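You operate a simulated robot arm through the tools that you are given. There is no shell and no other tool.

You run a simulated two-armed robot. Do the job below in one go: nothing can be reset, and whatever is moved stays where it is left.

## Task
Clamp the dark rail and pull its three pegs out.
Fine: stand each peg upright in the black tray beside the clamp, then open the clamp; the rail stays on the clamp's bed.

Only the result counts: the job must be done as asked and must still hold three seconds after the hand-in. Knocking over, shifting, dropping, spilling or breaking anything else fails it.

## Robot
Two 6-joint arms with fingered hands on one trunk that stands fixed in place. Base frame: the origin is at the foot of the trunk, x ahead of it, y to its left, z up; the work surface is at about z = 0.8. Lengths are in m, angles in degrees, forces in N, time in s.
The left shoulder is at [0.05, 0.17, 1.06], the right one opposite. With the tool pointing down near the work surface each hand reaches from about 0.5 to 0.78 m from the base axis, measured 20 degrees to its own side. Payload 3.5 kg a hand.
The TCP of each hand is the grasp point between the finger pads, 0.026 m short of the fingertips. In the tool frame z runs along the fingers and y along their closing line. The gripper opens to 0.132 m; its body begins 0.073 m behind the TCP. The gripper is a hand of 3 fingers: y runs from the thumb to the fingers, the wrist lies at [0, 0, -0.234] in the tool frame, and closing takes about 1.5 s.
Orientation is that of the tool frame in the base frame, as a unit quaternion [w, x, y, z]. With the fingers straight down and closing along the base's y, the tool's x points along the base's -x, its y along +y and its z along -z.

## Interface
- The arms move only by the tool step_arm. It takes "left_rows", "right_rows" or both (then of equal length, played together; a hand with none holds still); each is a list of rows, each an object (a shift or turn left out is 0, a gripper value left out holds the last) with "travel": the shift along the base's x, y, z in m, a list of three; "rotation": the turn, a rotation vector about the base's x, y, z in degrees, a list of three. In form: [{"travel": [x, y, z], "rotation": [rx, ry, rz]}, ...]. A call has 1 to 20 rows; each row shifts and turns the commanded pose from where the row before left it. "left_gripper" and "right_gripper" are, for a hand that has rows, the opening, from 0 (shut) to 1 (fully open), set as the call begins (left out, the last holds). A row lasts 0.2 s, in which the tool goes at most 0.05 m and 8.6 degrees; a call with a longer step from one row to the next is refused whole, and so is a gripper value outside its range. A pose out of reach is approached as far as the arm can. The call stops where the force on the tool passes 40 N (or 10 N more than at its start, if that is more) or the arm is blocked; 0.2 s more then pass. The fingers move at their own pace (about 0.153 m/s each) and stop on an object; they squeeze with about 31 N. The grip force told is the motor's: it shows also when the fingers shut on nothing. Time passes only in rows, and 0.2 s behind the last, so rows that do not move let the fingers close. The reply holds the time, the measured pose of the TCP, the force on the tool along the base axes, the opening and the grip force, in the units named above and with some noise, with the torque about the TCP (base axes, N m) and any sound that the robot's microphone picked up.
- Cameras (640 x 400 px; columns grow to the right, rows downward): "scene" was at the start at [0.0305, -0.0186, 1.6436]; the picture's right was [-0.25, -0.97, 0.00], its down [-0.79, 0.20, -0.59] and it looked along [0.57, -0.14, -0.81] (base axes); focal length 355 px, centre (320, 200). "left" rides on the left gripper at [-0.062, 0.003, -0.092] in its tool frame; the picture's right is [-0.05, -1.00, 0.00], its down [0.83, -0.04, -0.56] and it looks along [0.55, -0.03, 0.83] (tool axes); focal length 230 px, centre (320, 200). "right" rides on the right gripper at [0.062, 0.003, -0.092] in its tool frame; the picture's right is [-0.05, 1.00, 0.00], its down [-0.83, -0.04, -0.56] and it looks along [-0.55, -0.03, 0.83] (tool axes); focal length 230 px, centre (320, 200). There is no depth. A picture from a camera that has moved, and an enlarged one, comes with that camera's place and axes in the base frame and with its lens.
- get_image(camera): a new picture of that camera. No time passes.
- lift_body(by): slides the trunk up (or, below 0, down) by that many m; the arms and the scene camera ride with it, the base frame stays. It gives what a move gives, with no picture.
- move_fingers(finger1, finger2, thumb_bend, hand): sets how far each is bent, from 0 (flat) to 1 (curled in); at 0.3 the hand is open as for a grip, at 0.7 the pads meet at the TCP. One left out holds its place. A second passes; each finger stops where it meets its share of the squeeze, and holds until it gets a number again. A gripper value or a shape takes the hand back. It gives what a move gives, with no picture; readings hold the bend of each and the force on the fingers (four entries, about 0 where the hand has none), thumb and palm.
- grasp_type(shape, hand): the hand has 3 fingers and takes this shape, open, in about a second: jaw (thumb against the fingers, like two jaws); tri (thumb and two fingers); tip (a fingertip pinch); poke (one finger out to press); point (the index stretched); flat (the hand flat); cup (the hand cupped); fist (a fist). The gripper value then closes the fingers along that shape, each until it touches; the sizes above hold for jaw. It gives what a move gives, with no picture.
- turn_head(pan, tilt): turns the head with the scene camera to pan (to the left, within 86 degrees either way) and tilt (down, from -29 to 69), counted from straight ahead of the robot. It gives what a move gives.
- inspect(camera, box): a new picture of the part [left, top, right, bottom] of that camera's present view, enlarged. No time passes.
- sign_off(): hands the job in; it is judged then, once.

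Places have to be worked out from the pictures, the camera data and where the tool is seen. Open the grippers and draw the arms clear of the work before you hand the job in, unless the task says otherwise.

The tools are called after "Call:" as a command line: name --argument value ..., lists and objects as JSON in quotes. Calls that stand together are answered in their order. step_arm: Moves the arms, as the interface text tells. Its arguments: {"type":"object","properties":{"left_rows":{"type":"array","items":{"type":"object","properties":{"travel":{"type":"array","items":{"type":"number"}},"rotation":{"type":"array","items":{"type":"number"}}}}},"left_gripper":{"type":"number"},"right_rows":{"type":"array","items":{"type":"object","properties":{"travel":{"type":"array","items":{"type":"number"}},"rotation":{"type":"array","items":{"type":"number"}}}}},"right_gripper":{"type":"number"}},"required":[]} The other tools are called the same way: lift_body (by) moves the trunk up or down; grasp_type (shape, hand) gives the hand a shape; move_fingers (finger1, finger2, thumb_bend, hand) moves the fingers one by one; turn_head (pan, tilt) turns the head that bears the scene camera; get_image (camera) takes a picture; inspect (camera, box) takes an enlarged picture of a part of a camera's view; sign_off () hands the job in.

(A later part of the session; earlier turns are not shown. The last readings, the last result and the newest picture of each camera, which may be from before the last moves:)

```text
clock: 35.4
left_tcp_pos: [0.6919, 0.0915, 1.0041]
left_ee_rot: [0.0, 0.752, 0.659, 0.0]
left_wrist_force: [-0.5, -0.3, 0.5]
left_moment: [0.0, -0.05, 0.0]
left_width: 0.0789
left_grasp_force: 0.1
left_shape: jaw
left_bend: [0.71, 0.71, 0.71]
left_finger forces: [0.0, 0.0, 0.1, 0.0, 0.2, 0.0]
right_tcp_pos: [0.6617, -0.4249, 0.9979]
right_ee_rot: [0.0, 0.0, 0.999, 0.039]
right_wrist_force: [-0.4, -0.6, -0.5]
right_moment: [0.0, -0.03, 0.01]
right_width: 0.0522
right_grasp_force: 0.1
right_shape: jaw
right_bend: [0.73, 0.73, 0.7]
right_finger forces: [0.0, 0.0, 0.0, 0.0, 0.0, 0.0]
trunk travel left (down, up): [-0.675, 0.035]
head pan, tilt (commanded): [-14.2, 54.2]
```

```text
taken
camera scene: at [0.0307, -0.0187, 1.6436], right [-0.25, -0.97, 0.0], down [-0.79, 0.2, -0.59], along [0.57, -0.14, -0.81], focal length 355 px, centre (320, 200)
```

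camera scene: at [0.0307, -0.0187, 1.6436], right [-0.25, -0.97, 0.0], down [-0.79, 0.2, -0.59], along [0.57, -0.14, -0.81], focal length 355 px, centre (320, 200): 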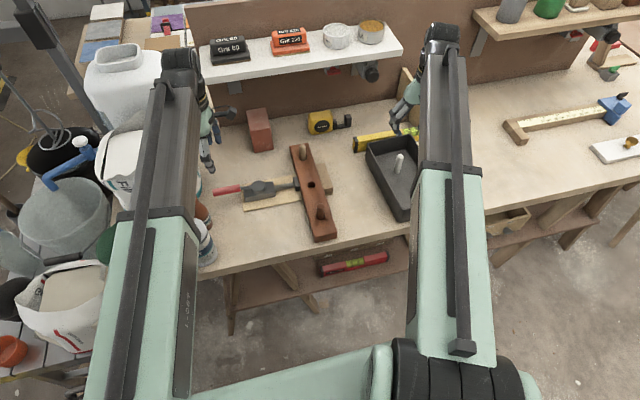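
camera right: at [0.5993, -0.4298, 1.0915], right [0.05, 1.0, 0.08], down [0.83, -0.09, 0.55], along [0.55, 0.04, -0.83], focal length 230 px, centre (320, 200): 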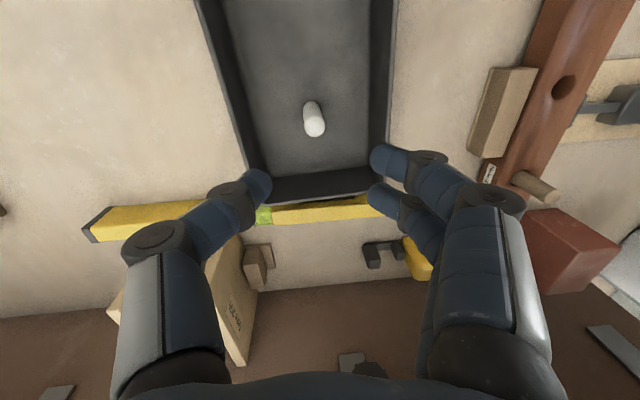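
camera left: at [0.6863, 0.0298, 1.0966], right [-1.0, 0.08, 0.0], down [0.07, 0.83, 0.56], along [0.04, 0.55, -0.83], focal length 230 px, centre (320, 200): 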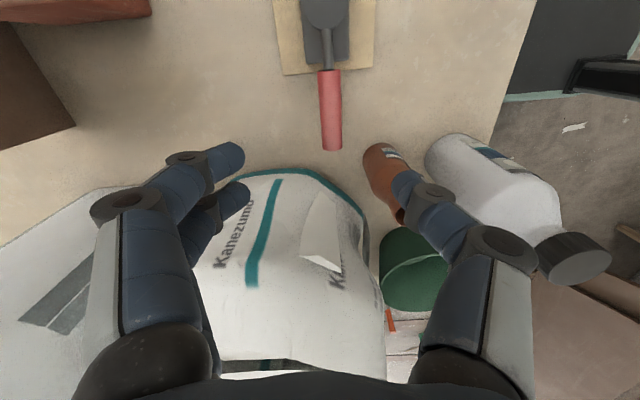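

The white peg stands upright in the tray at about (0.66, -0.425). Next I take the near peg: I move the right hand to above (0.543, -0.149), keeping its slight tilt so the next peg stays vertical in the grip.

Call:
step_arm --right_rows '[{"travel": [-0.0119, 0.0276, 0]}, {"travel": [-0.0119, 0.0276, 0]}, {"travel": [-0.0119, 0.0276, 0]}, {"travel": [-0.0119, 0.0276, 0]}, {"travel": [-0.0119, 0.0276, 0]}, {"travel": [-0.0119, 0.0276, 0]}, {"travel": [-0.0119, 0.0276, 0]}, {"travel": [-0.0119, 0.0276, 0]}, {"travel": [-0.0119, 0.0276, -0.01]}, {"travel": [-0.0119, 0.0276, -0.02]}, {"travel": [0, 0, 0]}]' --right_gripper 0.7

Call:
get_image --camera "right"

Call:
inspect --camera "right" --box '[260, 110, 400, 210]'

Call:
get_image --camera "scene"

```text
clock: 37.8
left_tcp_pos: [0.6917, 0.0899, 1.0024]
left_ee_rot: [0.001, 0.752, 0.659, 0.001]
left_wrist_force: [0.1, 0.0, 0.4]
left_moment: [0.02, 0.02, 0.01]
left_width: 0.0786
left_grasp_force: 0.1
left_shape: jaw
left_bend: [0.71, 0.71, 0.71]
left_finger forces: [0.1, 0.1, 0.0, 0.0, 0.0, 0.1]
right_tcp_pos: [0.5412, -0.1486, 0.9693]
right_ee_rot: [0.0, 0.0, 0.999, 0.039]
right_wrist_force: [-1.0, -0.2, 0.5]
right_moment: [0.0, -0.02, 0.03]
right_width: 0.0919
right_grasp_force: 0.0
right_shape: jaw
right_bend: [0.68, 0.68, 0.64]
right_finger forces: [0.0, 0.0, 0.0, 0.0, 0.0, 0.0]
trunk travel left (down, up): [-0.675, 0.035]
head pan, tilt (commanded): [-14.2, 54.2]
```

```text
taken
camera right: at [0.4798, -0.1525, 1.0612], right [0.05, 1.0, 0.08], down [0.83, -0.09, 0.55], along [0.55, 0.04, -0.83], focal length 230 px, centre (320, 200)
```

right: 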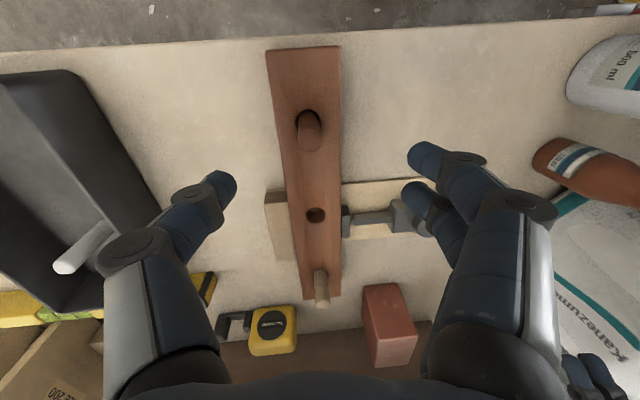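

```text
4.00 times, centred on (330, 160) of right
camera zoom: at [0.4798, -0.1525, 1.0612], right [0.05, 1.0, 0.08], down [0.83, -0.09, 0.55], along [0.55, 0.04, -0.83], focal length 920 px, centre (280, 360)
```

zoom: 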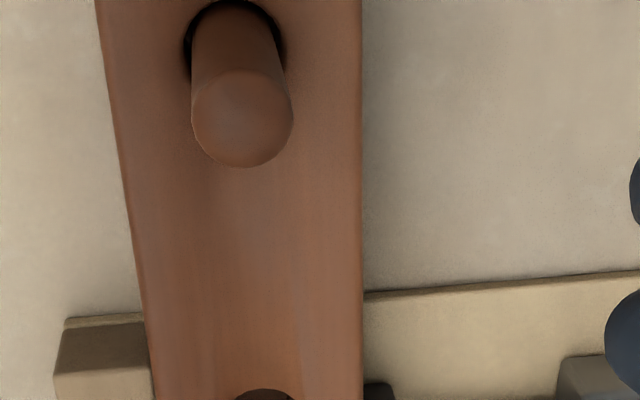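

```text
taken
camera scene: at [0.0306, -0.0187, 1.6436], right [-0.25, -0.97, 0.0], down [-0.79, 0.2, -0.59], along [0.57, -0.14, -0.81], focal length 355 px, centre (320, 200)
```

scene: 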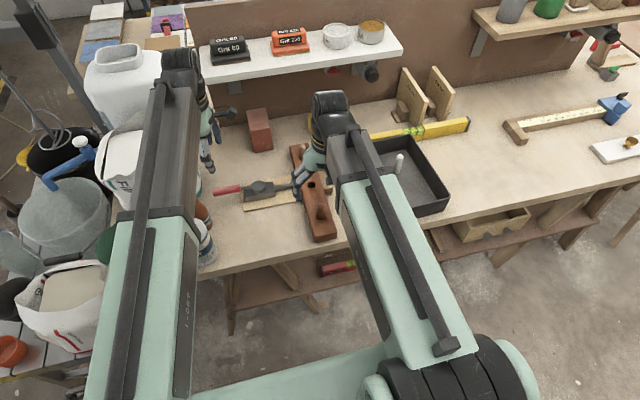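

The near peg is at about (0.540, -0.148), right under the hand. I lower to z≈0.870 around it.

Call:
step_arm --right_rows '[{"travel": [-0.001, 0, -0.03]}, {"travel": [0, 0, -0.03]}, {"travel": [0, 0, -0.025]}, {"travel": [0, 0, -0.013]}, {"travel": [0, 0, 0]}]'

Call:
inspect --camera "right" --box '[200, 110, 480, 285]'

Call:
inspect --camera "scene" --box '[260, 130, 360, 250]'

```text
clock: 39.0
left_tcp_pos: [0.6908, 0.091, 1.0029]
left_ee_rot: [0.0, 0.752, 0.659, 0.0]
left_wrist_force: [0.2, 1.0, -0.5]
left_moment: [0.0, -0.01, -0.02]
left_width: 0.0789
left_grasp_force: 0.2
left_shape: jaw
left_bend: [0.71, 0.71, 0.71]
left_finger forces: [0.0, 0.1, 0.1, 0.0, 0.0, 0.1]
right_tcp_pos: [0.5409, -0.148, 0.8705]
right_ee_rot: [0.0, 0.0, 0.999, 0.039]
right_wrist_force: [-0.6, 0.3, -0.3]
right_moment: [-0.01, -0.03, 0.0]
right_width: 0.0922
right_grasp_force: 0.1
right_shape: jaw
right_bend: [0.68, 0.68, 0.64]
right_finger forces: [0.0, 0.1, 0.0, 0.0, 0.1, 0.1]
trunk travel left (down, up): [-0.675, 0.035]
head pan, tilt (commanded): [-14.2, 54.2]
```

```text
2.29 times, centred on (340, 198) of right
camera zoom: at [0.479, -0.1534, 0.9626], right [0.05, 1.0, 0.08], down [0.83, -0.09, 0.55], along [0.55, 0.04, -0.83], focal length 526 px, centre (274, 206)
```

zoom: 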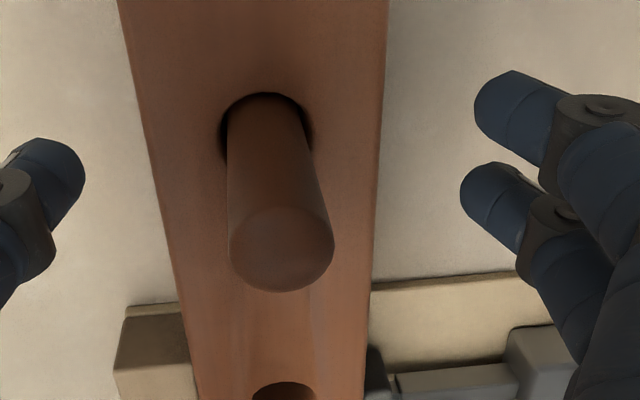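

```text
3.33 times, centred on (310, 190) of scene
camera zoom: at [0.0305, -0.0186, 1.6436], right [-0.25, -0.97, 0.0], down [-0.79, 0.2, -0.59], along [0.57, -0.14, -0.81], focal length 1183 px, centre (353, 233)
```

zoom: 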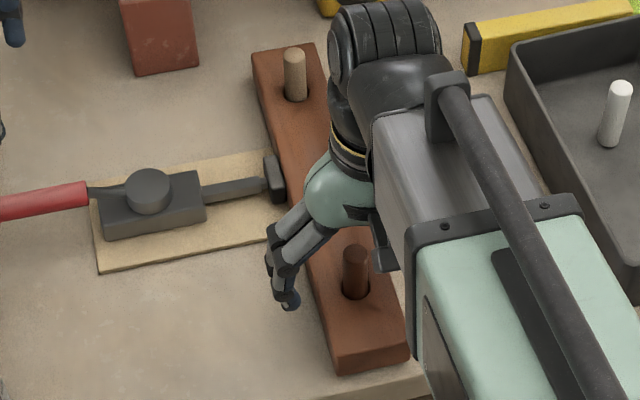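

The near peg is centred between thumb and fingers. I close on it.

Call:
step_arm --right_rows '[{"travel": [0, 0, 0]}, {"travel": [0, 0, 0]}, {"travel": [0, 0, 0]}, {"travel": [0, 0, 0]}, {"travel": [0, 0, 0]}, {"travel": [0, 0, 0]}]' --right_gripper 0

Call:
inspect --camera "right" --box '[200, 110, 480, 285]'

Call:
inspect --camera "scene" --box '[260, 130, 360, 250]'

```text
clock: 40.4
left_tcp_pos: [0.6913, 0.092, 1.0029]
left_ee_rot: [0.0, 0.751, 0.66, 0.0]
left_wrist_force: [-0.2, -0.1, 0.0]
left_moment: [0.01, 0.02, -0.02]
left_width: 0.0786
left_grasp_force: 0.0
left_shape: jaw
left_bend: [0.71, 0.71, 0.71]
left_finger forces: [0.1, 0.1, 0.1, 0.0, 0.1, 0.1]
right_tcp_pos: [0.5403, -0.1486, 0.8702]
right_ee_rot: [-0.001, 0.0, 0.999, 0.039]
right_wrist_force: [0.0, -1.4, -0.7]
right_moment: [-0.07, 0.01, 0.02]
right_width: 0.0094
right_grasp_force: 31.3
right_shape: jaw
right_bend: [0.72, 0.71, 0.7]
right_finger forces: [14.8, 13.3, 0.0, 0.1, 27.8, 0.1]
trunk travel left (down, up): [-0.675, 0.035]
head pan, tilt (commanded): [-14.2, 54.2]
```

```text
2.29 times, centred on (340, 198) of right
camera zoom: at [0.479, -0.1535, 0.9629], right [0.05, 1.0, 0.08], down [0.83, -0.09, 0.55], along [0.55, 0.04, -0.83], focal length 526 px, centre (274, 206)
```

zoom: 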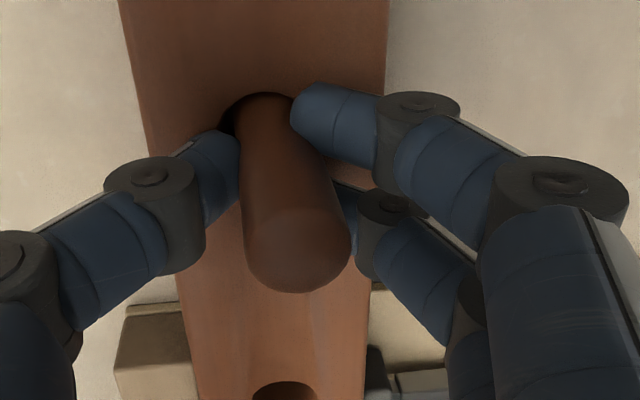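

```text
3.33 times, centred on (310, 190) of scene
camera zoom: at [0.0306, -0.0187, 1.6436], right [-0.25, -0.97, 0.0], down [-0.79, 0.2, -0.59], along [0.57, -0.14, -0.81], focal length 1183 px, centre (353, 233)
```

zoom: 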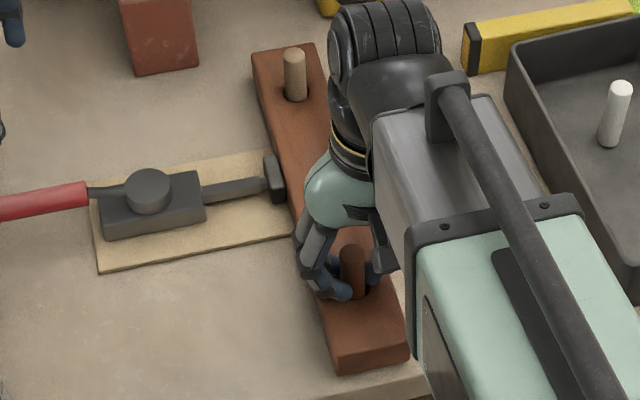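

The grip is firm at 31 N. I pull the near peg straight up slowly, watching the force and the rail.

Call:
step_arm --right_rows '[{"travel": [0, 0, 0.005]}, {"travel": [0, 0, 0.005]}, {"travel": [0, 0, 0.005]}, {"travel": [0, 0, 0.005]}, {"travel": [0, 0, 0]}]'

Call:
inspect --camera "right" --box '[200, 110, 480, 285]'

Call:
inspect --camera "scene" --box '[260, 130, 360, 250]'

```text
clock: 41.6
left_tcp_pos: [0.6912, 0.092, 1.0034]
left_ee_rot: [0.0, 0.752, 0.659, 0.0]
left_wrist_force: [0.0, 0.5, -0.3]
left_moment: [0.04, 0.01, 0.0]
left_width: 0.0787
left_grasp_force: 0.1
left_shape: jaw
left_bend: [0.71, 0.71, 0.71]
left_finger forces: [0.1, 0.1, 0.0, 0.1, 0.0, 0.0]
right_tcp_pos: [0.5401, -0.1493, 0.8901]
right_ee_rot: [0.0, 0.0, 0.999, 0.04]
right_wrist_force: [-0.3, 0.2, 0.6]
right_moment: [-0.01, 0.04, 0.02]
right_width: 0.0095
right_grasp_force: 31.1
right_shape: jaw
right_bend: [0.72, 0.71, 0.7]
right_finger forces: [15.4, 14.2, 0.0, 0.0, 27.3, 0.0]
trunk travel left (down, up): [-0.675, 0.035]
head pan, tilt (commanded): [-14.2, 54.2]
```

```text
2.29 times, centred on (340, 198) of right
camera zoom: at [0.4791, -0.1536, 0.9825], right [0.05, 1.0, 0.08], down [0.83, -0.09, 0.55], along [0.55, 0.04, -0.83], focal length 526 px, centre (274, 206)
```

zoom: 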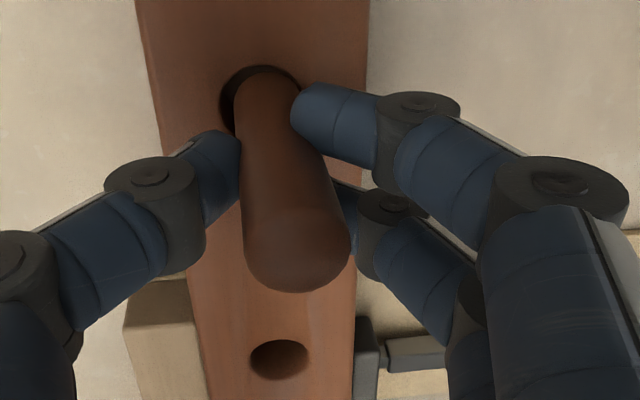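

```text
3.33 times, centred on (310, 190) of scene
camera zoom: at [0.0306, -0.0186, 1.6436], right [-0.25, -0.97, 0.0], down [-0.79, 0.2, -0.59], along [0.57, -0.14, -0.81], focal length 1183 px, centre (353, 233)
```

zoom: 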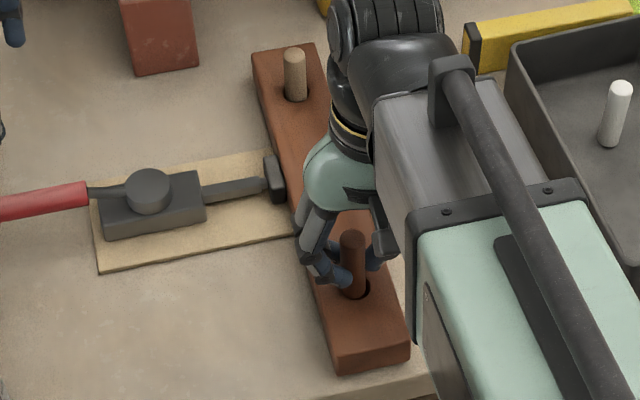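

The second peg comes up freely and the rail stays put. I lift it clear and carry it to (0.605, -0.426) over the tray, at z≈0.995.

Call:
step_arm --right_rows '[{"travel": [0, 0, 0.01]}, {"travel": [0, 0, 0.01]}, {"travel": [0, 0, 0.015]}, {"travel": [0, 0, 0.02]}, {"travel": [0, 0, 0.025]}, {"travel": [0, 0, 0.025]}, {"travel": [0.0063, -0.0277, 0]}, {"travel": [0.0063, -0.0277, 0]}, {"travel": [0.0063, -0.0277, 0]}, {"travel": [0.0063, -0.0277, 0]}, {"travel": [0.0063, -0.0277, 0]}, {"travel": [0.0063, -0.0277, 0]}, {"travel": [0.0063, -0.0277, 0]}, {"travel": [0.0063, -0.0277, 0]}, {"travel": [0.0063, -0.0277, 0]}, {"travel": [0.0063, -0.0277, 0]}, {"travel": [0, 0, 0]}]'

Call:
get_image --camera "right"

Call:
get_image --camera "scene"

```text
clock: 45.2
left_tcp_pos: [0.6922, 0.0922, 1.0031]
left_ee_rot: [0.0, 0.751, 0.66, 0.0]
left_wrist_force: [0.4, 0.0, -0.8]
left_moment: [0.0, 0.02, 0.04]
left_width: 0.0788
left_grasp_force: 0.0
left_shape: jaw
left_bend: [0.71, 0.71, 0.71]
left_finger forces: [0.1, 0.0, 0.0, 0.0, 0.0, 0.1]
right_tcp_pos: [0.6042, -0.4262, 0.9961]
right_ee_rot: [0.001, 0.0, 0.999, 0.039]
right_wrist_force: [-0.3, 0.4, -0.3]
right_moment: [-0.02, 0.02, 0.02]
right_width: 0.0092
right_grasp_force: 31.2
right_shape: jaw
right_bend: [0.72, 0.71, 0.7]
right_finger forces: [16.7, 16.3, 0.0, 0.1, 27.1, 0.0]
trunk travel left (down, up): [-0.675, 0.035]
head pan, tilt (commanded): [-14.2, 54.2]
```

```text
taken
camera right: at [0.5422, -0.4309, 1.0879], right [0.05, 1.0, 0.08], down [0.83, -0.09, 0.55], along [0.55, 0.04, -0.83], focal length 230 px, centre (320, 200)
```

right: 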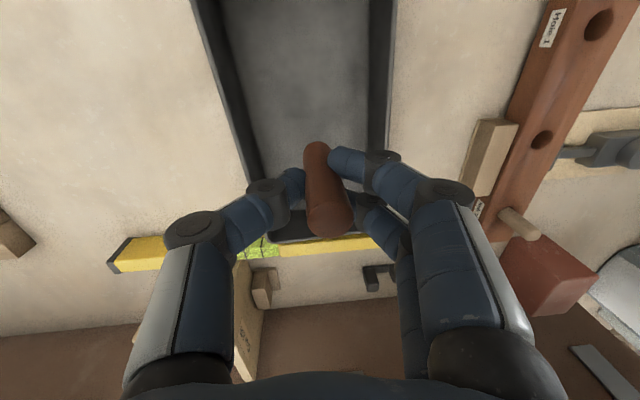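

```text
taken
camera scene: at [0.0305, -0.0184, 1.6436], right [-0.25, -0.97, 0.0], down [-0.79, 0.2, -0.59], along [0.57, -0.14, -0.81], focal length 355 px, centre (320, 200)
```

scene: 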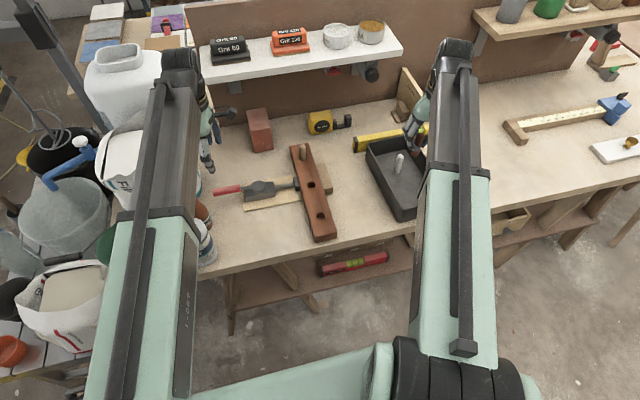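

The second peg hangs nearly vertical over the tray; the white one stands at about (0.659, -0.42). I lower to z≈0.866 at x≈0.600.

Call:
step_arm --right_rows '[{"travel": [-0.002, 0, -0.03]}, {"travel": [-0.002, 0.001, -0.03]}, {"travel": [0, 0.001, -0.03]}, {"travel": [0, 0, -0.03]}, {"travel": [0, 0, -0.01]}, {"travel": [0, 0, 0]}]'

Call:
get_image --camera "right"

Call:
inspect --camera "scene" --box '[360, 125, 440, 185]'

```text
clock: 46.6
left_tcp_pos: [0.6908, 0.091, 1.0043]
left_ee_rot: [0.0, 0.752, 0.659, 0.0]
left_wrist_force: [0.3, -0.4, -0.5]
left_moment: [-0.02, 0.02, 0.03]
left_width: 0.0784
left_grasp_force: 0.1
left_shape: jaw
left_bend: [0.71, 0.71, 0.71]
left_finger forces: [0.0, 0.0, 0.0, 0.1, 0.1, 0.0]
right_tcp_pos: [0.601, -0.4241, 0.8646]
right_ee_rot: [0.0, 0.0, 0.999, 0.04]
right_wrist_force: [-0.4, -0.4, 0.0]
right_moment: [-0.03, 0.0, 0.0]
right_width: 0.0087
right_grasp_force: 31.4
right_shape: jaw
right_bend: [0.72, 0.71, 0.7]
right_finger forces: [17.7, 17.7, 0.1, 0.1, 26.9, 0.0]
trunk travel left (down, up): [-0.675, 0.035]
head pan, tilt (commanded): [-14.2, 54.2]
```

```text
taken
camera right: at [0.5383, -0.4287, 0.9577], right [0.05, 1.0, 0.08], down [0.83, -0.09, 0.55], along [0.55, 0.04, -0.83], focal length 230 px, centre (320, 200)
```

right: 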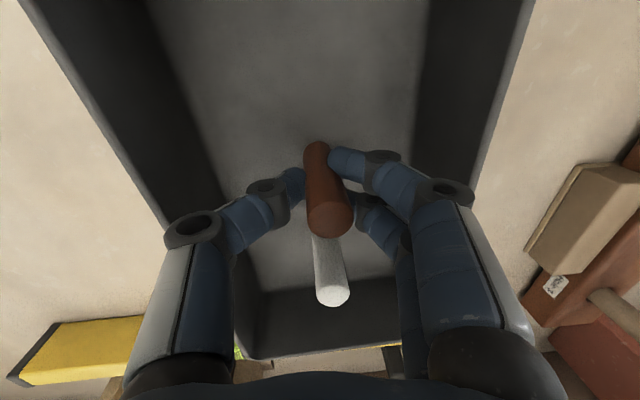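

```text
6.67 times, centred on (400, 155) of scene
camera zoom: at [0.0306, -0.0186, 1.6436], right [-0.25, -0.97, 0.0], down [-0.79, 0.2, -0.59], along [0.57, -0.14, -0.81], focal length 2366 px, centre (-213, 500)
```

zoom: 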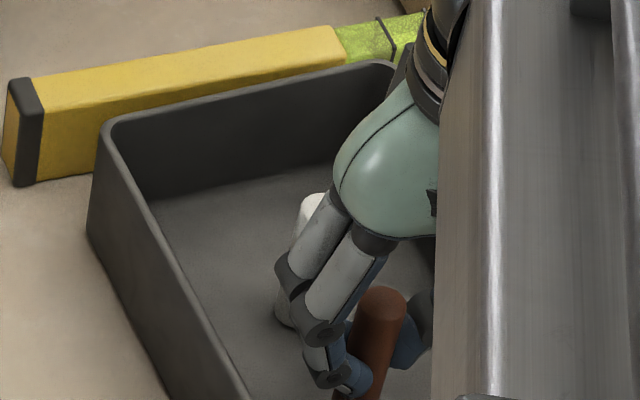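

Call:
inspect --camera "scene" --box '[380, 150, 450, 200]'

Call:
inspect --camera "right" --box '[220, 100, 420, 260]'

```text
8.00 times, centred on (415, 175) of scene
camera zoom: at [0.0306, -0.0186, 1.6436], right [-0.25, -0.97, 0.0], down [-0.79, 0.2, -0.59], along [0.57, -0.14, -0.81], focal length 2839 px, centre (-440, 400)
```

zoom: 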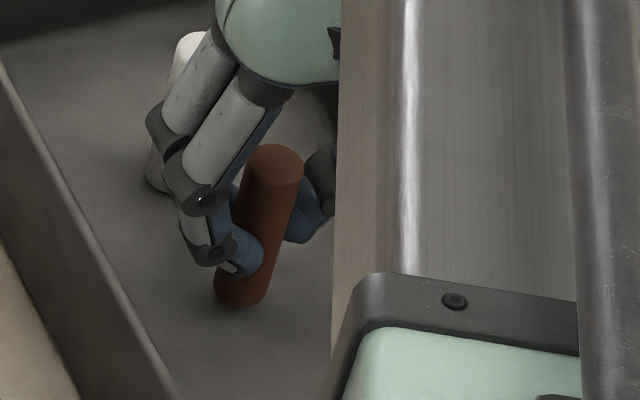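

```text
2.50 times, centred on (320, 180) of right
camera zoom: at [0.5383, -0.4287, 0.9577], right [0.05, 1.0, 0.08], down [0.83, -0.09, 0.55], along [0.55, 0.04, -0.83], focal length 575 px, centre (320, 250)
```

zoom: 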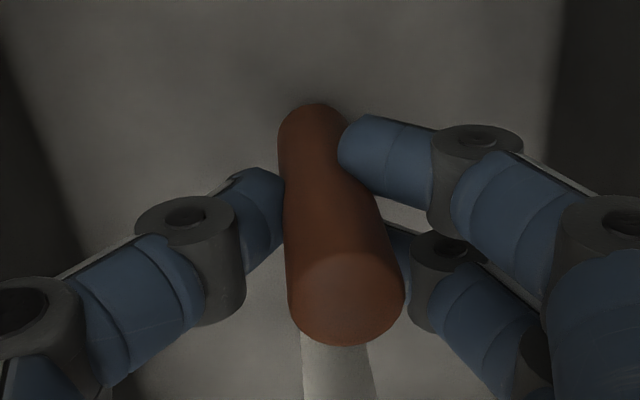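

The peg's lean is under 1° as seen from the scene camera. I lower gently toward contact expected near z≈0.857.

Call:
step_arm --right_rows '[{"travel": [0, 0, -0.003]}, {"travel": [0, 0, -0.002]}, {"travel": [0, 0, -0.0015]}, {"travel": [0, 0, 0]}]'

```text
clock: 47.6
left_tcp_pos: [0.6926, 0.0912, 1.0044]
left_ee_rot: [0.0, 0.752, 0.659, 0.0]
left_wrist_force: [-0.1, -0.4, -0.1]
left_moment: [0.01, 0.01, 0.01]
left_width: 0.0788
left_grasp_force: 0.0
left_shape: jaw
left_bend: [0.71, 0.71, 0.71]
left_finger forces: [0.0, 0.0, 0.1, 0.1, 0.0, 0.1]
right_tcp_pos: [0.6004, -0.425, 0.8587]
right_ee_rot: [0.0, 0.0, 0.999, 0.038]
right_wrist_force: [-0.8, -0.1, -0.1]
right_moment: [-0.01, 0.0, 0.02]
right_width: 0.009
right_grasp_force: 30.6
right_shape: jaw
right_bend: [0.72, 0.71, 0.7]
right_finger forces: [17.8, 17.8, 0.0, 0.0, 26.9, 0.0]
trunk travel left (down, up): [-0.675, 0.035]
head pan, tilt (commanded): [-14.2, 54.2]
```

No contact yet at z≈0.859. I go down in 1 mm steps.

Call:
step_arm --right_rows '[{"travel": [0, 0, -0.001]}, {"travel": [0, 0, -0.001]}, {"travel": [0, 0, 0]}]'

```text
clock: 48.4
left_tcp_pos: [0.6911, 0.0924, 1.0037]
left_ee_rot: [0.0, 0.752, 0.659, 0.0]
left_wrist_force: [0.6, -0.7, -0.9]
left_moment: [0.03, 0.0, 0.0]
left_width: 0.0789
left_grasp_force: 0.1
left_shape: jaw
left_bend: [0.71, 0.71, 0.71]
left_finger forces: [0.1, 0.1, 0.0, 0.0, 0.0, 0.0]
right_tcp_pos: [0.5999, -0.4229, 0.8576]
right_ee_rot: [0.001, 0.001, 0.999, 0.04]
right_wrist_force: [0.3, -0.8, 7.5]
right_moment: [0.05, -0.06, 0.03]
right_width: 0.0091
right_grasp_force: 31.3
right_shape: jaw
right_bend: [0.72, 0.71, 0.7]
right_finger forces: [18.3, 19.3, 0.0, 0.0, 28.9, 0.0]
trunk travel left (down, up): [-0.675, 0.035]
head pan, tilt (commanded): [-14.2, 54.2]
```

The peg touches the floor with 7.5 N. I ease up a hair and open slightly to let it stand.

Call:
step_arm --right_rows '[{"travel": [0, 0, 0.0008]}, {"travel": [0, 0, 0]}]'

Call:
step_arm --right_rows '[{"travel": [0, 0, 0]}, {"travel": [0, 0, 0]}]' --right_gripper 0.13

Call:
inspect --camera "right" --box '[220, 100, 420, 260]'

Call:
inspect --camera "scene" --box '[380, 150, 450, 200]'

```text
clock: 49.0
left_tcp_pos: [0.6914, 0.0909, 1.0047]
left_ee_rot: [0.001, 0.751, 0.66, 0.0]
left_wrist_force: [-0.2, -0.8, -0.3]
left_moment: [-0.01, 0.03, 0.0]
left_width: 0.0783
left_grasp_force: 0.1
left_shape: jaw
left_bend: [0.71, 0.71, 0.71]
left_finger forces: [0.0, 0.0, 0.1, 0.1, 0.0, 0.0]
right_tcp_pos: [0.6007, -0.4246, 0.8574]
right_ee_rot: [0.0, 0.0, 0.999, 0.039]
right_wrist_force: [0.4, -1.2, 4.4]
right_moment: [0.02, 0.01, -0.02]
right_width: 0.009
right_grasp_force: 31.3
right_shape: jaw
right_bend: [0.72, 0.71, 0.7]
right_finger forces: [18.3, 19.1, 0.0, 0.1, 28.4, 0.0]
trunk travel left (down, up): [-0.675, 0.035]
head pan, tilt (commanded): [-14.2, 54.2]
```

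```text
clock: 49.6
left_tcp_pos: [0.6905, 0.0903, 1.0035]
left_ee_rot: [0.0, 0.752, 0.659, 0.0]
left_wrist_force: [0.8, 0.6, 0.4]
left_moment: [-0.01, -0.01, 0.04]
left_width: 0.0788
left_grasp_force: 0.0
left_shape: jaw
left_bend: [0.71, 0.71, 0.71]
left_finger forces: [0.0, 0.0, 0.1, 0.0, 0.0, 0.0]
right_tcp_pos: [0.5997, -0.4248, 0.8563]
right_ee_rot: [0.001, -0.001, 0.999, 0.039]
right_wrist_force: [-0.1, -0.5, 0.1]
right_moment: [-0.01, 0.0, 0.03]
right_width: 0.017
right_grasp_force: 0.2
right_shape: jaw
right_bend: [0.72, 0.72, 0.7]
right_finger forces: [0.0, 0.0, 0.0, 0.0, 0.1, 0.0]
trunk travel left (down, up): [-0.675, 0.035]
head pan, tilt (commanded): [-14.2, 54.2]
```

```text
2.50 times, centred on (320, 180) of right
camera zoom: at [0.5381, -0.4289, 0.9497], right [0.05, 1.0, 0.08], down [0.83, -0.09, 0.55], along [0.55, 0.04, -0.83], focal length 575 px, centre (320, 250)
```

zoom: 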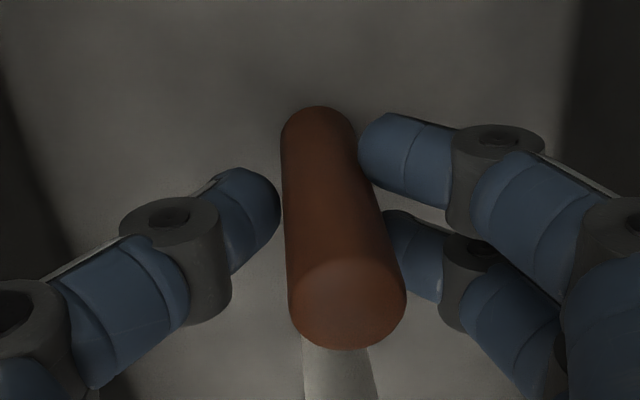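

```text
8.00 times, centred on (415, 175) of scene
camera zoom: at [0.0306, -0.0186, 1.6435], right [-0.25, -0.97, 0.0], down [-0.79, 0.2, -0.59], along [0.57, -0.14, -0.81], focal length 2839 px, centre (-440, 400)
```

zoom: 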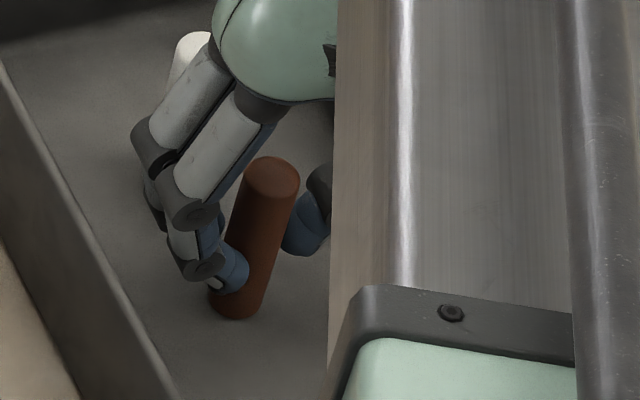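

The dark peg stands by itself. I open more and raise the hand clear.

Call:
step_arm --right_rows '[{"travel": [0, 0, 0]}, {"travel": [0, 0, 0]}, {"travel": [0, 0, 0.01]}, {"travel": [0, 0, 0.02]}, {"travel": [0, 0, 0.03]}, {"travel": [0, 0, 0.04]}, {"travel": [0, 0, 0.04]}, {"travel": [0, 0, 0]}]' --right_gripper 0.4

Call:
get_image --camera "right"

Call:
get_image --camera "scene"

```text
clock: 51.4
left_tcp_pos: [0.6898, 0.0922, 1.0025]
left_ee_rot: [0.0, 0.753, 0.659, 0.001]
left_wrist_force: [0.4, -0.5, -0.8]
left_moment: [0.0, -0.02, 0.0]
left_width: 0.0787
left_grasp_force: 0.1
left_shape: jaw
left_bend: [0.71, 0.71, 0.71]
left_finger forces: [0.0, 0.0, 0.0, 0.0, 0.1, 0.0]
right_tcp_pos: [0.6006, -0.425, 0.9969]
right_ee_rot: [0.001, 0.0, 0.999, 0.039]
right_wrist_force: [0.7, 0.1, 0.2]
right_moment: [-0.03, 0.02, 0.01]
right_width: 0.0524
right_grasp_force: 0.0
right_shape: jaw
right_bend: [0.73, 0.73, 0.7]
right_finger forces: [0.0, 0.0, 0.0, 0.0, 0.1, 0.0]
trunk travel left (down, up): [-0.675, 0.035]
head pan, tilt (commanded): [-14.2, 54.2]
```

```text
taken
camera right: at [0.538, -0.4278, 1.0901], right [0.05, 1.0, 0.08], down [0.83, -0.09, 0.55], along [0.55, 0.04, -0.83], focal length 230 px, centre (320, 200)
```

right: 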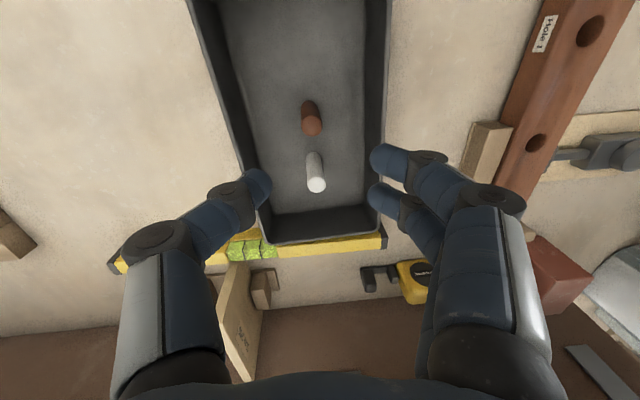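

```text
taken
camera scene: at [0.0307, -0.0187, 1.6436], right [-0.25, -0.97, 0.0], down [-0.79, 0.2, -0.59], along [0.57, -0.14, -0.81], focal length 355 px, centre (320, 200)
```

scene: 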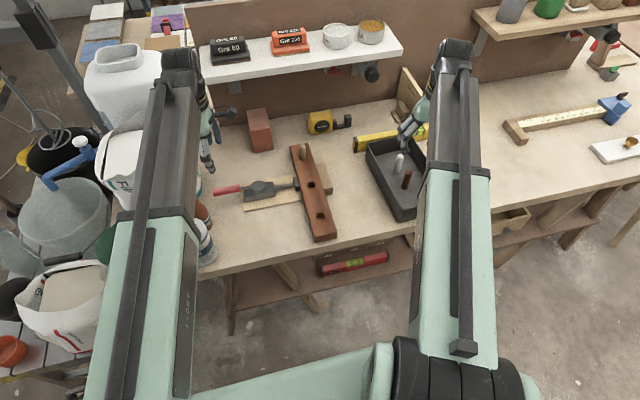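

Both placed pegs stand well. The far peg at about (0.754, -0.149) is at the edge of straight-down reach, so I move there with the fingers tilted 8° forward.

Call:
step_arm --right_rows '[{"travel": [0.0125, 0.023, 0], "rotation": [0, -0.67, 0]}, {"travel": [0.0125, 0.023, 0], "rotation": [0, -0.67, 0]}, {"travel": [0.0125, 0.023, 0], "rotation": [0, -0.67, 0]}, {"travel": [0.0125, 0.023, 0], "rotation": [0, -0.67, 0]}, {"travel": [0.0125, 0.023, 0], "rotation": [0, -0.67, 0]}, {"travel": [0.0125, 0.023, 0], "rotation": [0, -0.67, 0]}, {"travel": [0.0125, 0.023, 0], "rotation": [0, -0.67, 0]}, {"travel": [0.0125, 0.023, 0], "rotation": [0, -0.67, 0]}, {"travel": [0.0125, 0.023, 0], "rotation": [0, -0.67, 0]}, {"travel": [0.0125, 0.023, 0], "rotation": [0, -0.67, 0]}, {"travel": [0.0125, 0.023, -0.01], "rotation": [0, -0.67, 0]}, {"travel": [0.0125, 0.023, -0.02], "rotation": [0, -0.67, 0]}, {"travel": [0, 0, 0]}]' --right_gripper 0.7

Call:
get_image --camera "right"

Call:
inspect --camera "right" --box '[260, 110, 400, 210]'

Call:
get_image --camera "scene"

```text
clock: 54.2
left_tcp_pos: [0.6903, 0.091, 1.0045]
left_ee_rot: [0.0, 0.752, 0.659, 0.0]
left_wrist_force: [0.6, 0.0, -0.2]
left_moment: [0.0, 0.02, -0.01]
left_width: 0.0788
left_grasp_force: 0.1
left_shape: jaw
left_bend: [0.71, 0.71, 0.71]
left_finger forces: [0.1, 0.0, 0.0, 0.0, 0.1, 0.0]
right_tcp_pos: [0.7503, -0.1489, 0.9647]
right_ee_rot: [0.07, -0.002, 0.997, 0.039]
right_wrist_force: [-0.2, 0.3, 0.5]
right_moment: [0.01, 0.0, 0.02]
right_width: 0.0921
right_grasp_force: 0.0
right_shape: jaw
right_bend: [0.68, 0.68, 0.64]
right_finger forces: [0.0, 0.0, 0.1, 0.0, 0.1, 0.0]
trunk travel left (down, up): [-0.675, 0.035]
head pan, tilt (commanded): [-14.2, 54.2]
```

```text
taken
camera right: at [0.6756, -0.1527, 1.0493], right [0.04, 1.0, 0.09], down [0.75, -0.09, 0.66], along [0.67, 0.04, -0.75], focal length 230 px, centre (320, 200)
```

right: 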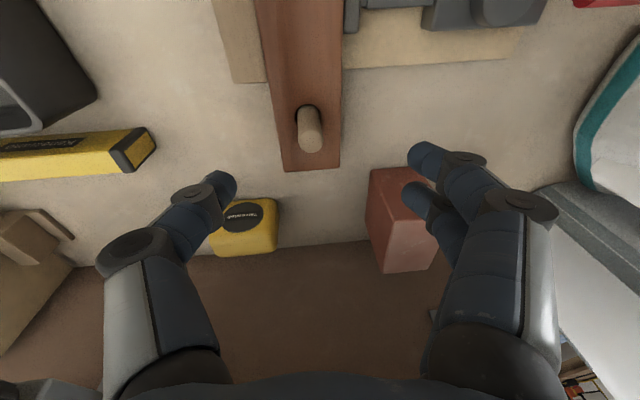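

```text
4.00 times, centred on (330, 160) of right
camera zoom: at [0.6756, -0.1527, 1.0493], right [0.04, 1.0, 0.09], down [0.75, -0.09, 0.66], along [0.67, 0.04, -0.75], focal length 920 px, centre (280, 360)
```

zoom: 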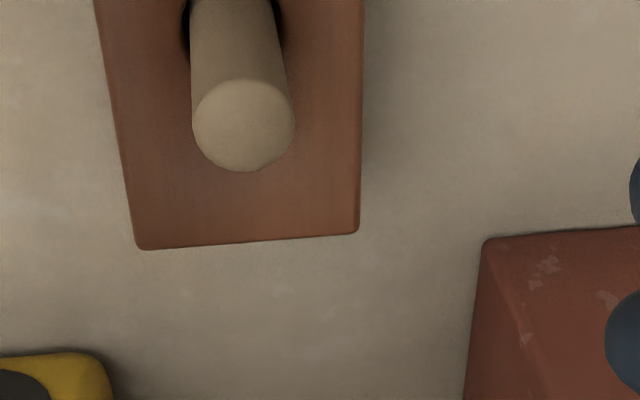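

```text
taken
camera scene: at [0.0304, -0.0187, 1.6436], right [-0.25, -0.97, 0.0], down [-0.79, 0.2, -0.59], along [0.57, -0.14, -0.81], focal length 355 px, centre (320, 200)
```

scene: 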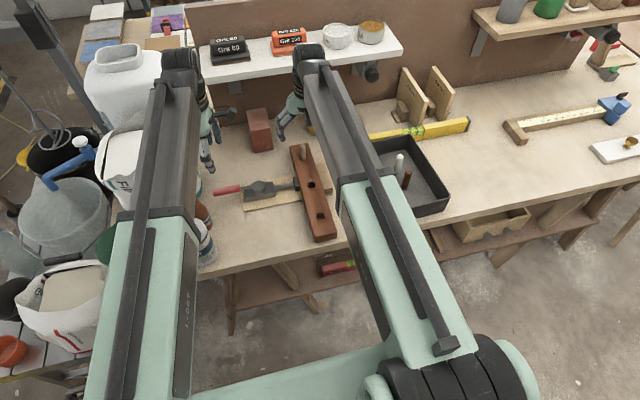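

The far peg is at about (0.761, -0.148); the red block behind (x>0.85) and the tape are clear of the fingers. I shift 1 cm forward and lower to z≈0.87.

Call:
step_arm --right_rows '[{"travel": [0.0055, 0, 0]}, {"travel": [0.0055, 0.0005, -0.03]}, {"travel": [0, 0, -0.03]}, {"travel": [0, 0, -0.02]}, {"travel": [0, 0, 0]}]'

Call:
get_image --camera "right"

Call:
inspect --camera "right" --box '[200, 110, 480, 285]'

```text
clock: 55.4
left_tcp_pos: [0.6908, 0.0914, 1.0037]
left_ee_rot: [0.0, 0.752, 0.659, 0.0]
left_wrist_force: [-0.2, -0.6, 0.0]
left_moment: [0.0, 0.0, 0.03]
left_width: 0.0786
left_grasp_force: 0.1
left_shape: jaw
left_bend: [0.71, 0.71, 0.71]
left_finger forces: [0.0, 0.0, 0.0, 0.0, 0.0, 0.1]
right_tcp_pos: [0.7611, -0.1473, 0.8869]
right_ee_rot: [0.07, -0.003, 0.997, 0.039]
right_wrist_force: [-0.2, 0.0, -0.7]
right_moment: [-0.03, 0.0, 0.0]
right_width: 0.092
right_grasp_force: 0.1
right_shape: jaw
right_bend: [0.68, 0.68, 0.64]
right_finger forces: [0.0, 0.0, 0.0, 0.0, 0.0, 0.0]
trunk travel left (down, up): [-0.675, 0.035]
head pan, tilt (commanded): [-14.2, 54.2]
```

```text
taken
camera right: at [0.6869, -0.152, 0.9707], right [0.04, 1.0, 0.08], down [0.75, -0.09, 0.66], along [0.67, 0.04, -0.75], focal length 230 px, centre (320, 200)
```

right: 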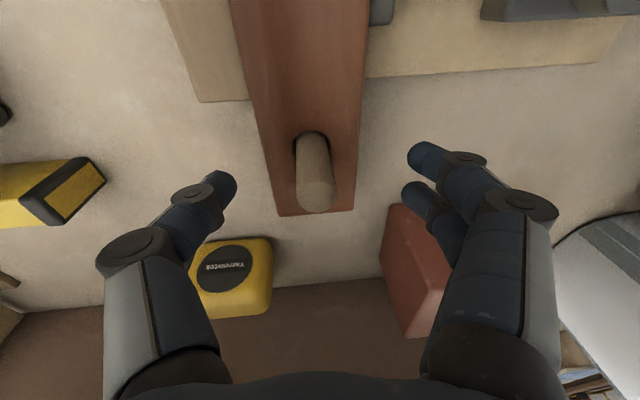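

```text
2.29 times, centred on (340, 198) of right
camera zoom: at [0.6869, -0.152, 0.9707], right [0.04, 1.0, 0.08], down [0.75, -0.09, 0.66], along [0.67, 0.04, -0.75], focal length 526 px, centre (274, 206)
```

zoom: 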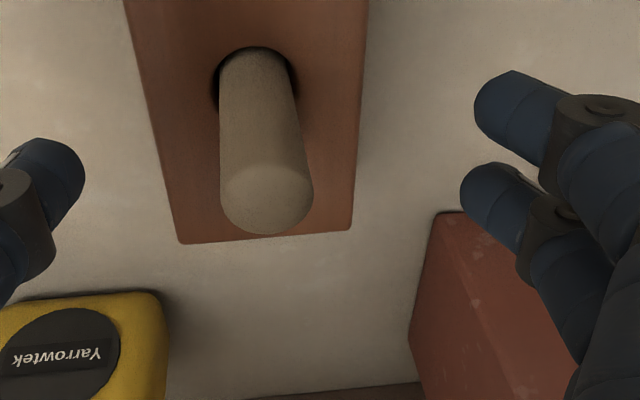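

The peg top is right at the TCP, at (0.760, -0.149). I shift 1 mm, lower 16 mm and close on it.

Call:
step_arm --right_rows '[{"travel": [-0.001, -0.001, -0.008]}, {"travel": [0, 0, -0.008]}, {"travel": [0, 0, 0]}]'

Call:
step_arm --right_rows '[{"travel": [0, 0, 0]}, {"travel": [0, 0, 0]}, {"travel": [0, 0, 0]}, {"travel": [0, 0, 0]}, {"travel": [0, 0, 0]}, {"travel": [0, 0, 0]}]' --right_gripper 0

Call:
inspect --camera "right" --box '[200, 110, 480, 285]'

Call:
inspect --camera "scene" --box '[260, 130, 360, 250]'

```text
clock: 56.2
left_tcp_pos: [0.6912, 0.0903, 1.0036]
left_ee_rot: [0.0, 0.752, 0.66, 0.0]
left_wrist_force: [0.7, 0.0, -0.4]
left_moment: [0.01, -0.03, -0.03]
left_width: 0.0788
left_grasp_force: 0.1
left_shape: jaw
left_bend: [0.71, 0.71, 0.71]
left_finger forces: [0.1, 0.1, 0.1, 0.1, 0.1, 0.0]
right_tcp_pos: [0.7593, -0.1494, 0.8706]
right_ee_rot: [0.07, -0.003, 0.997, 0.038]
right_wrist_force: [1.1, 0.8, -0.5]
right_moment: [0.0, 0.02, -0.02]
right_width: 0.0921
right_grasp_force: 0.1
right_shape: jaw
right_bend: [0.68, 0.68, 0.64]
right_finger forces: [0.0, 0.0, 0.1, 0.1, 0.0, 0.0]
trunk travel left (down, up): [-0.675, 0.035]
head pan, tilt (commanded): [-14.2, 54.2]
```

```text
clock: 57.6
left_tcp_pos: [0.6909, 0.0913, 1.004]
left_ee_rot: [-0.001, 0.752, 0.659, 0.0]
left_wrist_force: [-1.0, 0.2, 0.3]
left_moment: [-0.02, 0.01, -0.03]
left_width: 0.0789
left_grasp_force: 0.1
left_shape: jaw
left_bend: [0.71, 0.71, 0.71]
left_finger forces: [0.1, 0.1, 0.0, 0.0, 0.0, 0.1]
right_tcp_pos: [0.7597, -0.1499, 0.8716]
right_ee_rot: [0.07, -0.002, 0.997, 0.039]
right_wrist_force: [-0.4, -3.4, -1.0]
right_moment: [-0.11, 0.03, -0.01]
right_width: 0.0076
right_grasp_force: 30.7
right_shape: jaw
right_bend: [0.72, 0.71, 0.7]
right_finger forces: [18.0, 12.0, 0.0, 0.0, 28.6, 0.1]
trunk travel left (down, up): [-0.675, 0.035]
head pan, tilt (commanded): [-14.2, 54.2]
```

```text
2.29 times, centred on (340, 198) of right
camera zoom: at [0.6859, -0.1539, 0.9543], right [0.04, 1.0, 0.08], down [0.75, -0.09, 0.66], along [0.67, 0.04, -0.75], focal length 526 px, centre (274, 206)
```

zoom: 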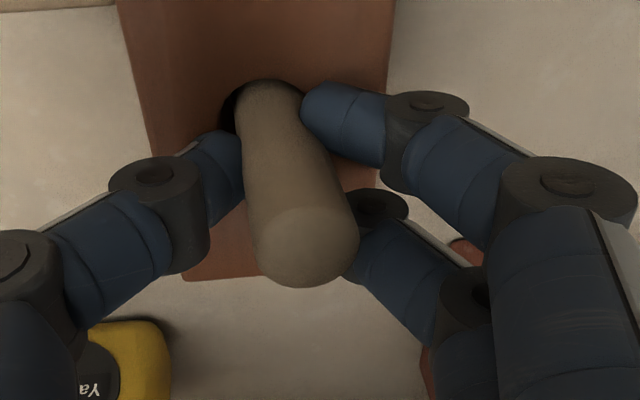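

```text
3.33 times, centred on (310, 190) of scene
camera zoom: at [0.0306, -0.019, 1.6436], right [-0.25, -0.97, 0.0], down [-0.79, 0.2, -0.59], along [0.57, -0.14, -0.81], focal length 1183 px, centre (353, 233)
```

zoom: 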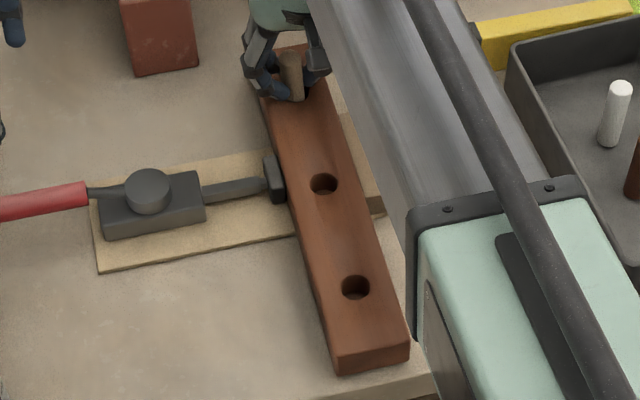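

The grip holds (31 N). I pull the far peg up slowly, watching rail and force.

Call:
step_arm --right_rows '[{"travel": [0, 0, 0.005]}, {"travel": [0, 0, 0.005]}, {"travel": [0, 0, 0.005]}, {"travel": [0, 0, 0.005]}, {"travel": [0, 0, 0]}]'

Call:
inspect --camera "right" --box '[200, 110, 480, 285]'

Call:
inspect --camera "scene" --box '[260, 130, 360, 250]'

```text
clock: 58.8
left_tcp_pos: [0.6909, 0.0912, 1.0047]
left_ee_rot: [0.0, 0.753, 0.659, 0.0]
left_wrist_force: [-0.4, -0.1, -0.7]
left_moment: [-0.02, -0.01, -0.02]
left_width: 0.0784
left_grasp_force: 0.0
left_shape: jaw
left_bend: [0.71, 0.71, 0.71]
left_finger forces: [0.0, 0.0, 0.0, 0.0, 0.1, 0.0]
right_tcp_pos: [0.76, -0.1491, 0.8916]
right_ee_rot: [0.07, -0.003, 0.997, 0.04]
right_wrist_force: [-0.2, -1.9, -0.7]
right_moment: [-0.03, 0.0, -0.01]
right_width: 0.0075
right_grasp_force: 30.5
right_shape: jaw
right_bend: [0.71, 0.71, 0.7]
right_finger forces: [18.8, 12.5, 0.0, 0.1, 27.3, 0.1]
trunk travel left (down, up): [-0.675, 0.035]
head pan, tilt (commanded): [-14.2, 54.2]
```

```text
2.29 times, centred on (340, 198) of right
camera zoom: at [0.6858, -0.1534, 0.9745], right [0.04, 1.0, 0.09], down [0.75, -0.09, 0.66], along [0.67, 0.04, -0.75], focal length 526 px, centre (274, 206)
```

zoom: 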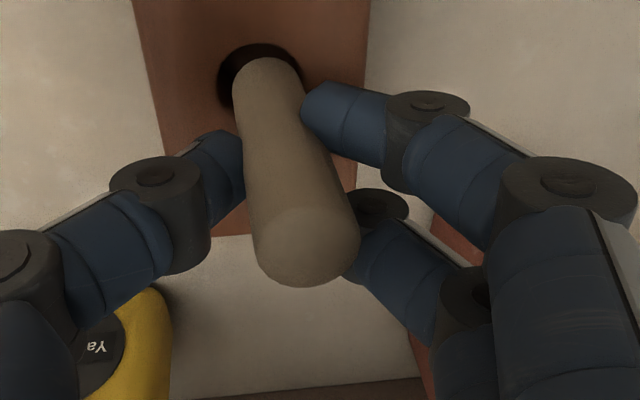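

```text
3.33 times, centred on (310, 190) of scene
camera zoom: at [0.0306, -0.0186, 1.6436], right [-0.25, -0.97, 0.0], down [-0.79, 0.2, -0.59], along [0.57, -0.14, -0.81], focal length 1183 px, centre (353, 233)
```

zoom: 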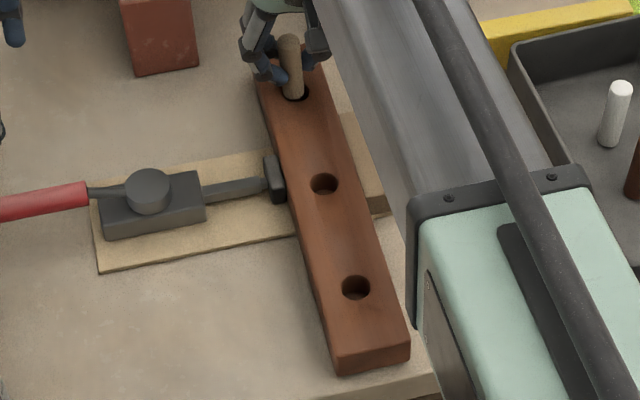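

The third peg rises freely, rail unmoved. I lift it out, draw back a little, and carry it to (0.545, -0.425) above the tray at z≈0.99.

Call:
step_arm --right_rows '[{"travel": [0, 0, 0.01]}, {"travel": [0, 0, 0.01]}, {"travel": [0, 0, 0.01]}, {"travel": [-0.02, 0, 0.015]}, {"travel": [-0.02, 0, 0.015]}, {"travel": [-0.02, 0, 0.015]}, {"travel": [-0.013, -0.023, 0.002]}, {"travel": [-0.013, -0.023, 0.002]}, {"travel": [-0.013, -0.023, 0.002]}, {"travel": [-0.013, -0.023, 0.002]}, {"travel": [-0.013, -0.023, 0.002]}, {"travel": [-0.013, -0.023, 0.002]}, {"travel": [-0.013, -0.023, 0.002]}, {"travel": [-0.013, -0.023, 0.002]}, {"travel": [-0.013, -0.023, 0.002]}, {"travel": [-0.013, -0.023, 0.002]}, {"travel": [-0.013, -0.023, 0.002]}, {"travel": [-0.013, -0.023, 0.002]}, {"travel": [0, 0, 0]}]'

Call:
get_image --camera "right"

Call:
get_image --camera "scene"

```text
clock: 62.8
left_tcp_pos: [0.6905, 0.0922, 1.0029]
left_ee_rot: [0.0, 0.752, 0.659, 0.0]
left_wrist_force: [-0.1, 0.2, -0.6]
left_moment: [-0.03, -0.01, 0.01]
left_width: 0.0786
left_grasp_force: 0.1
left_shape: jaw
left_bend: [0.71, 0.71, 0.71]
left_finger forces: [0.0, 0.0, 0.0, 0.1, 0.0, 0.1]
right_tcp_pos: [0.543, -0.4257, 0.9905]
right_ee_rot: [0.07, -0.003, 0.997, 0.039]
right_wrist_force: [-0.8, 0.8, 0.7]
right_moment: [0.03, -0.02, 0.01]
right_width: 0.0066
right_grasp_force: 31.0
right_shape: jaw
right_bend: [0.71, 0.72, 0.7]
right_finger forces: [21.2, 12.4, 0.1, 0.1, 26.1, 0.0]
trunk travel left (down, up): [-0.675, 0.035]
head pan, tilt (commanded): [-14.2, 54.2]
```

```text
taken
camera right: at [0.4689, -0.4303, 1.0735], right [0.04, 1.0, 0.08], down [0.75, -0.09, 0.66], along [0.67, 0.04, -0.75], focal length 230 px, centre (320, 200)
```

right: 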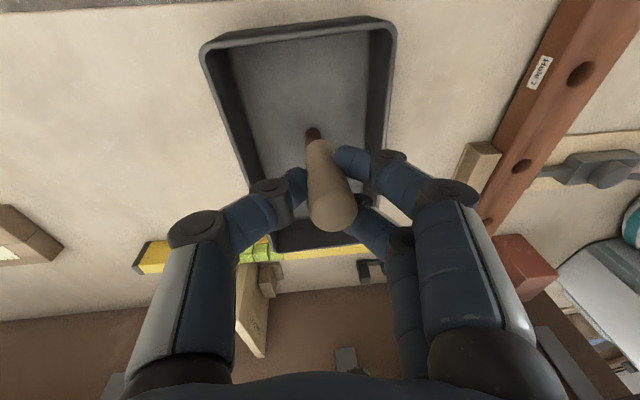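

```text
taken
camera scene: at [0.0307, -0.0184, 1.6436], right [-0.25, -0.97, 0.0], down [-0.79, 0.2, -0.59], along [0.57, -0.14, -0.81], focal length 355 px, centre (320, 200)
```

scene: 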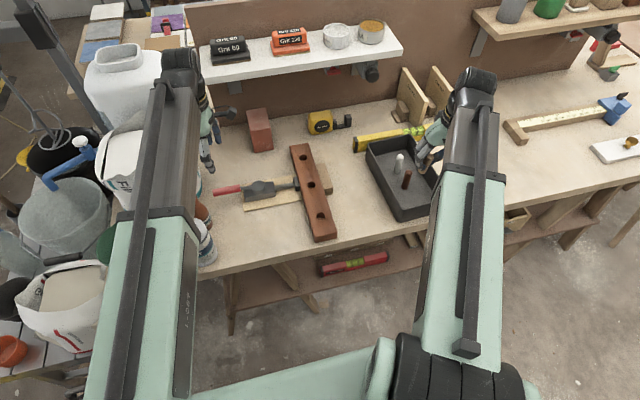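

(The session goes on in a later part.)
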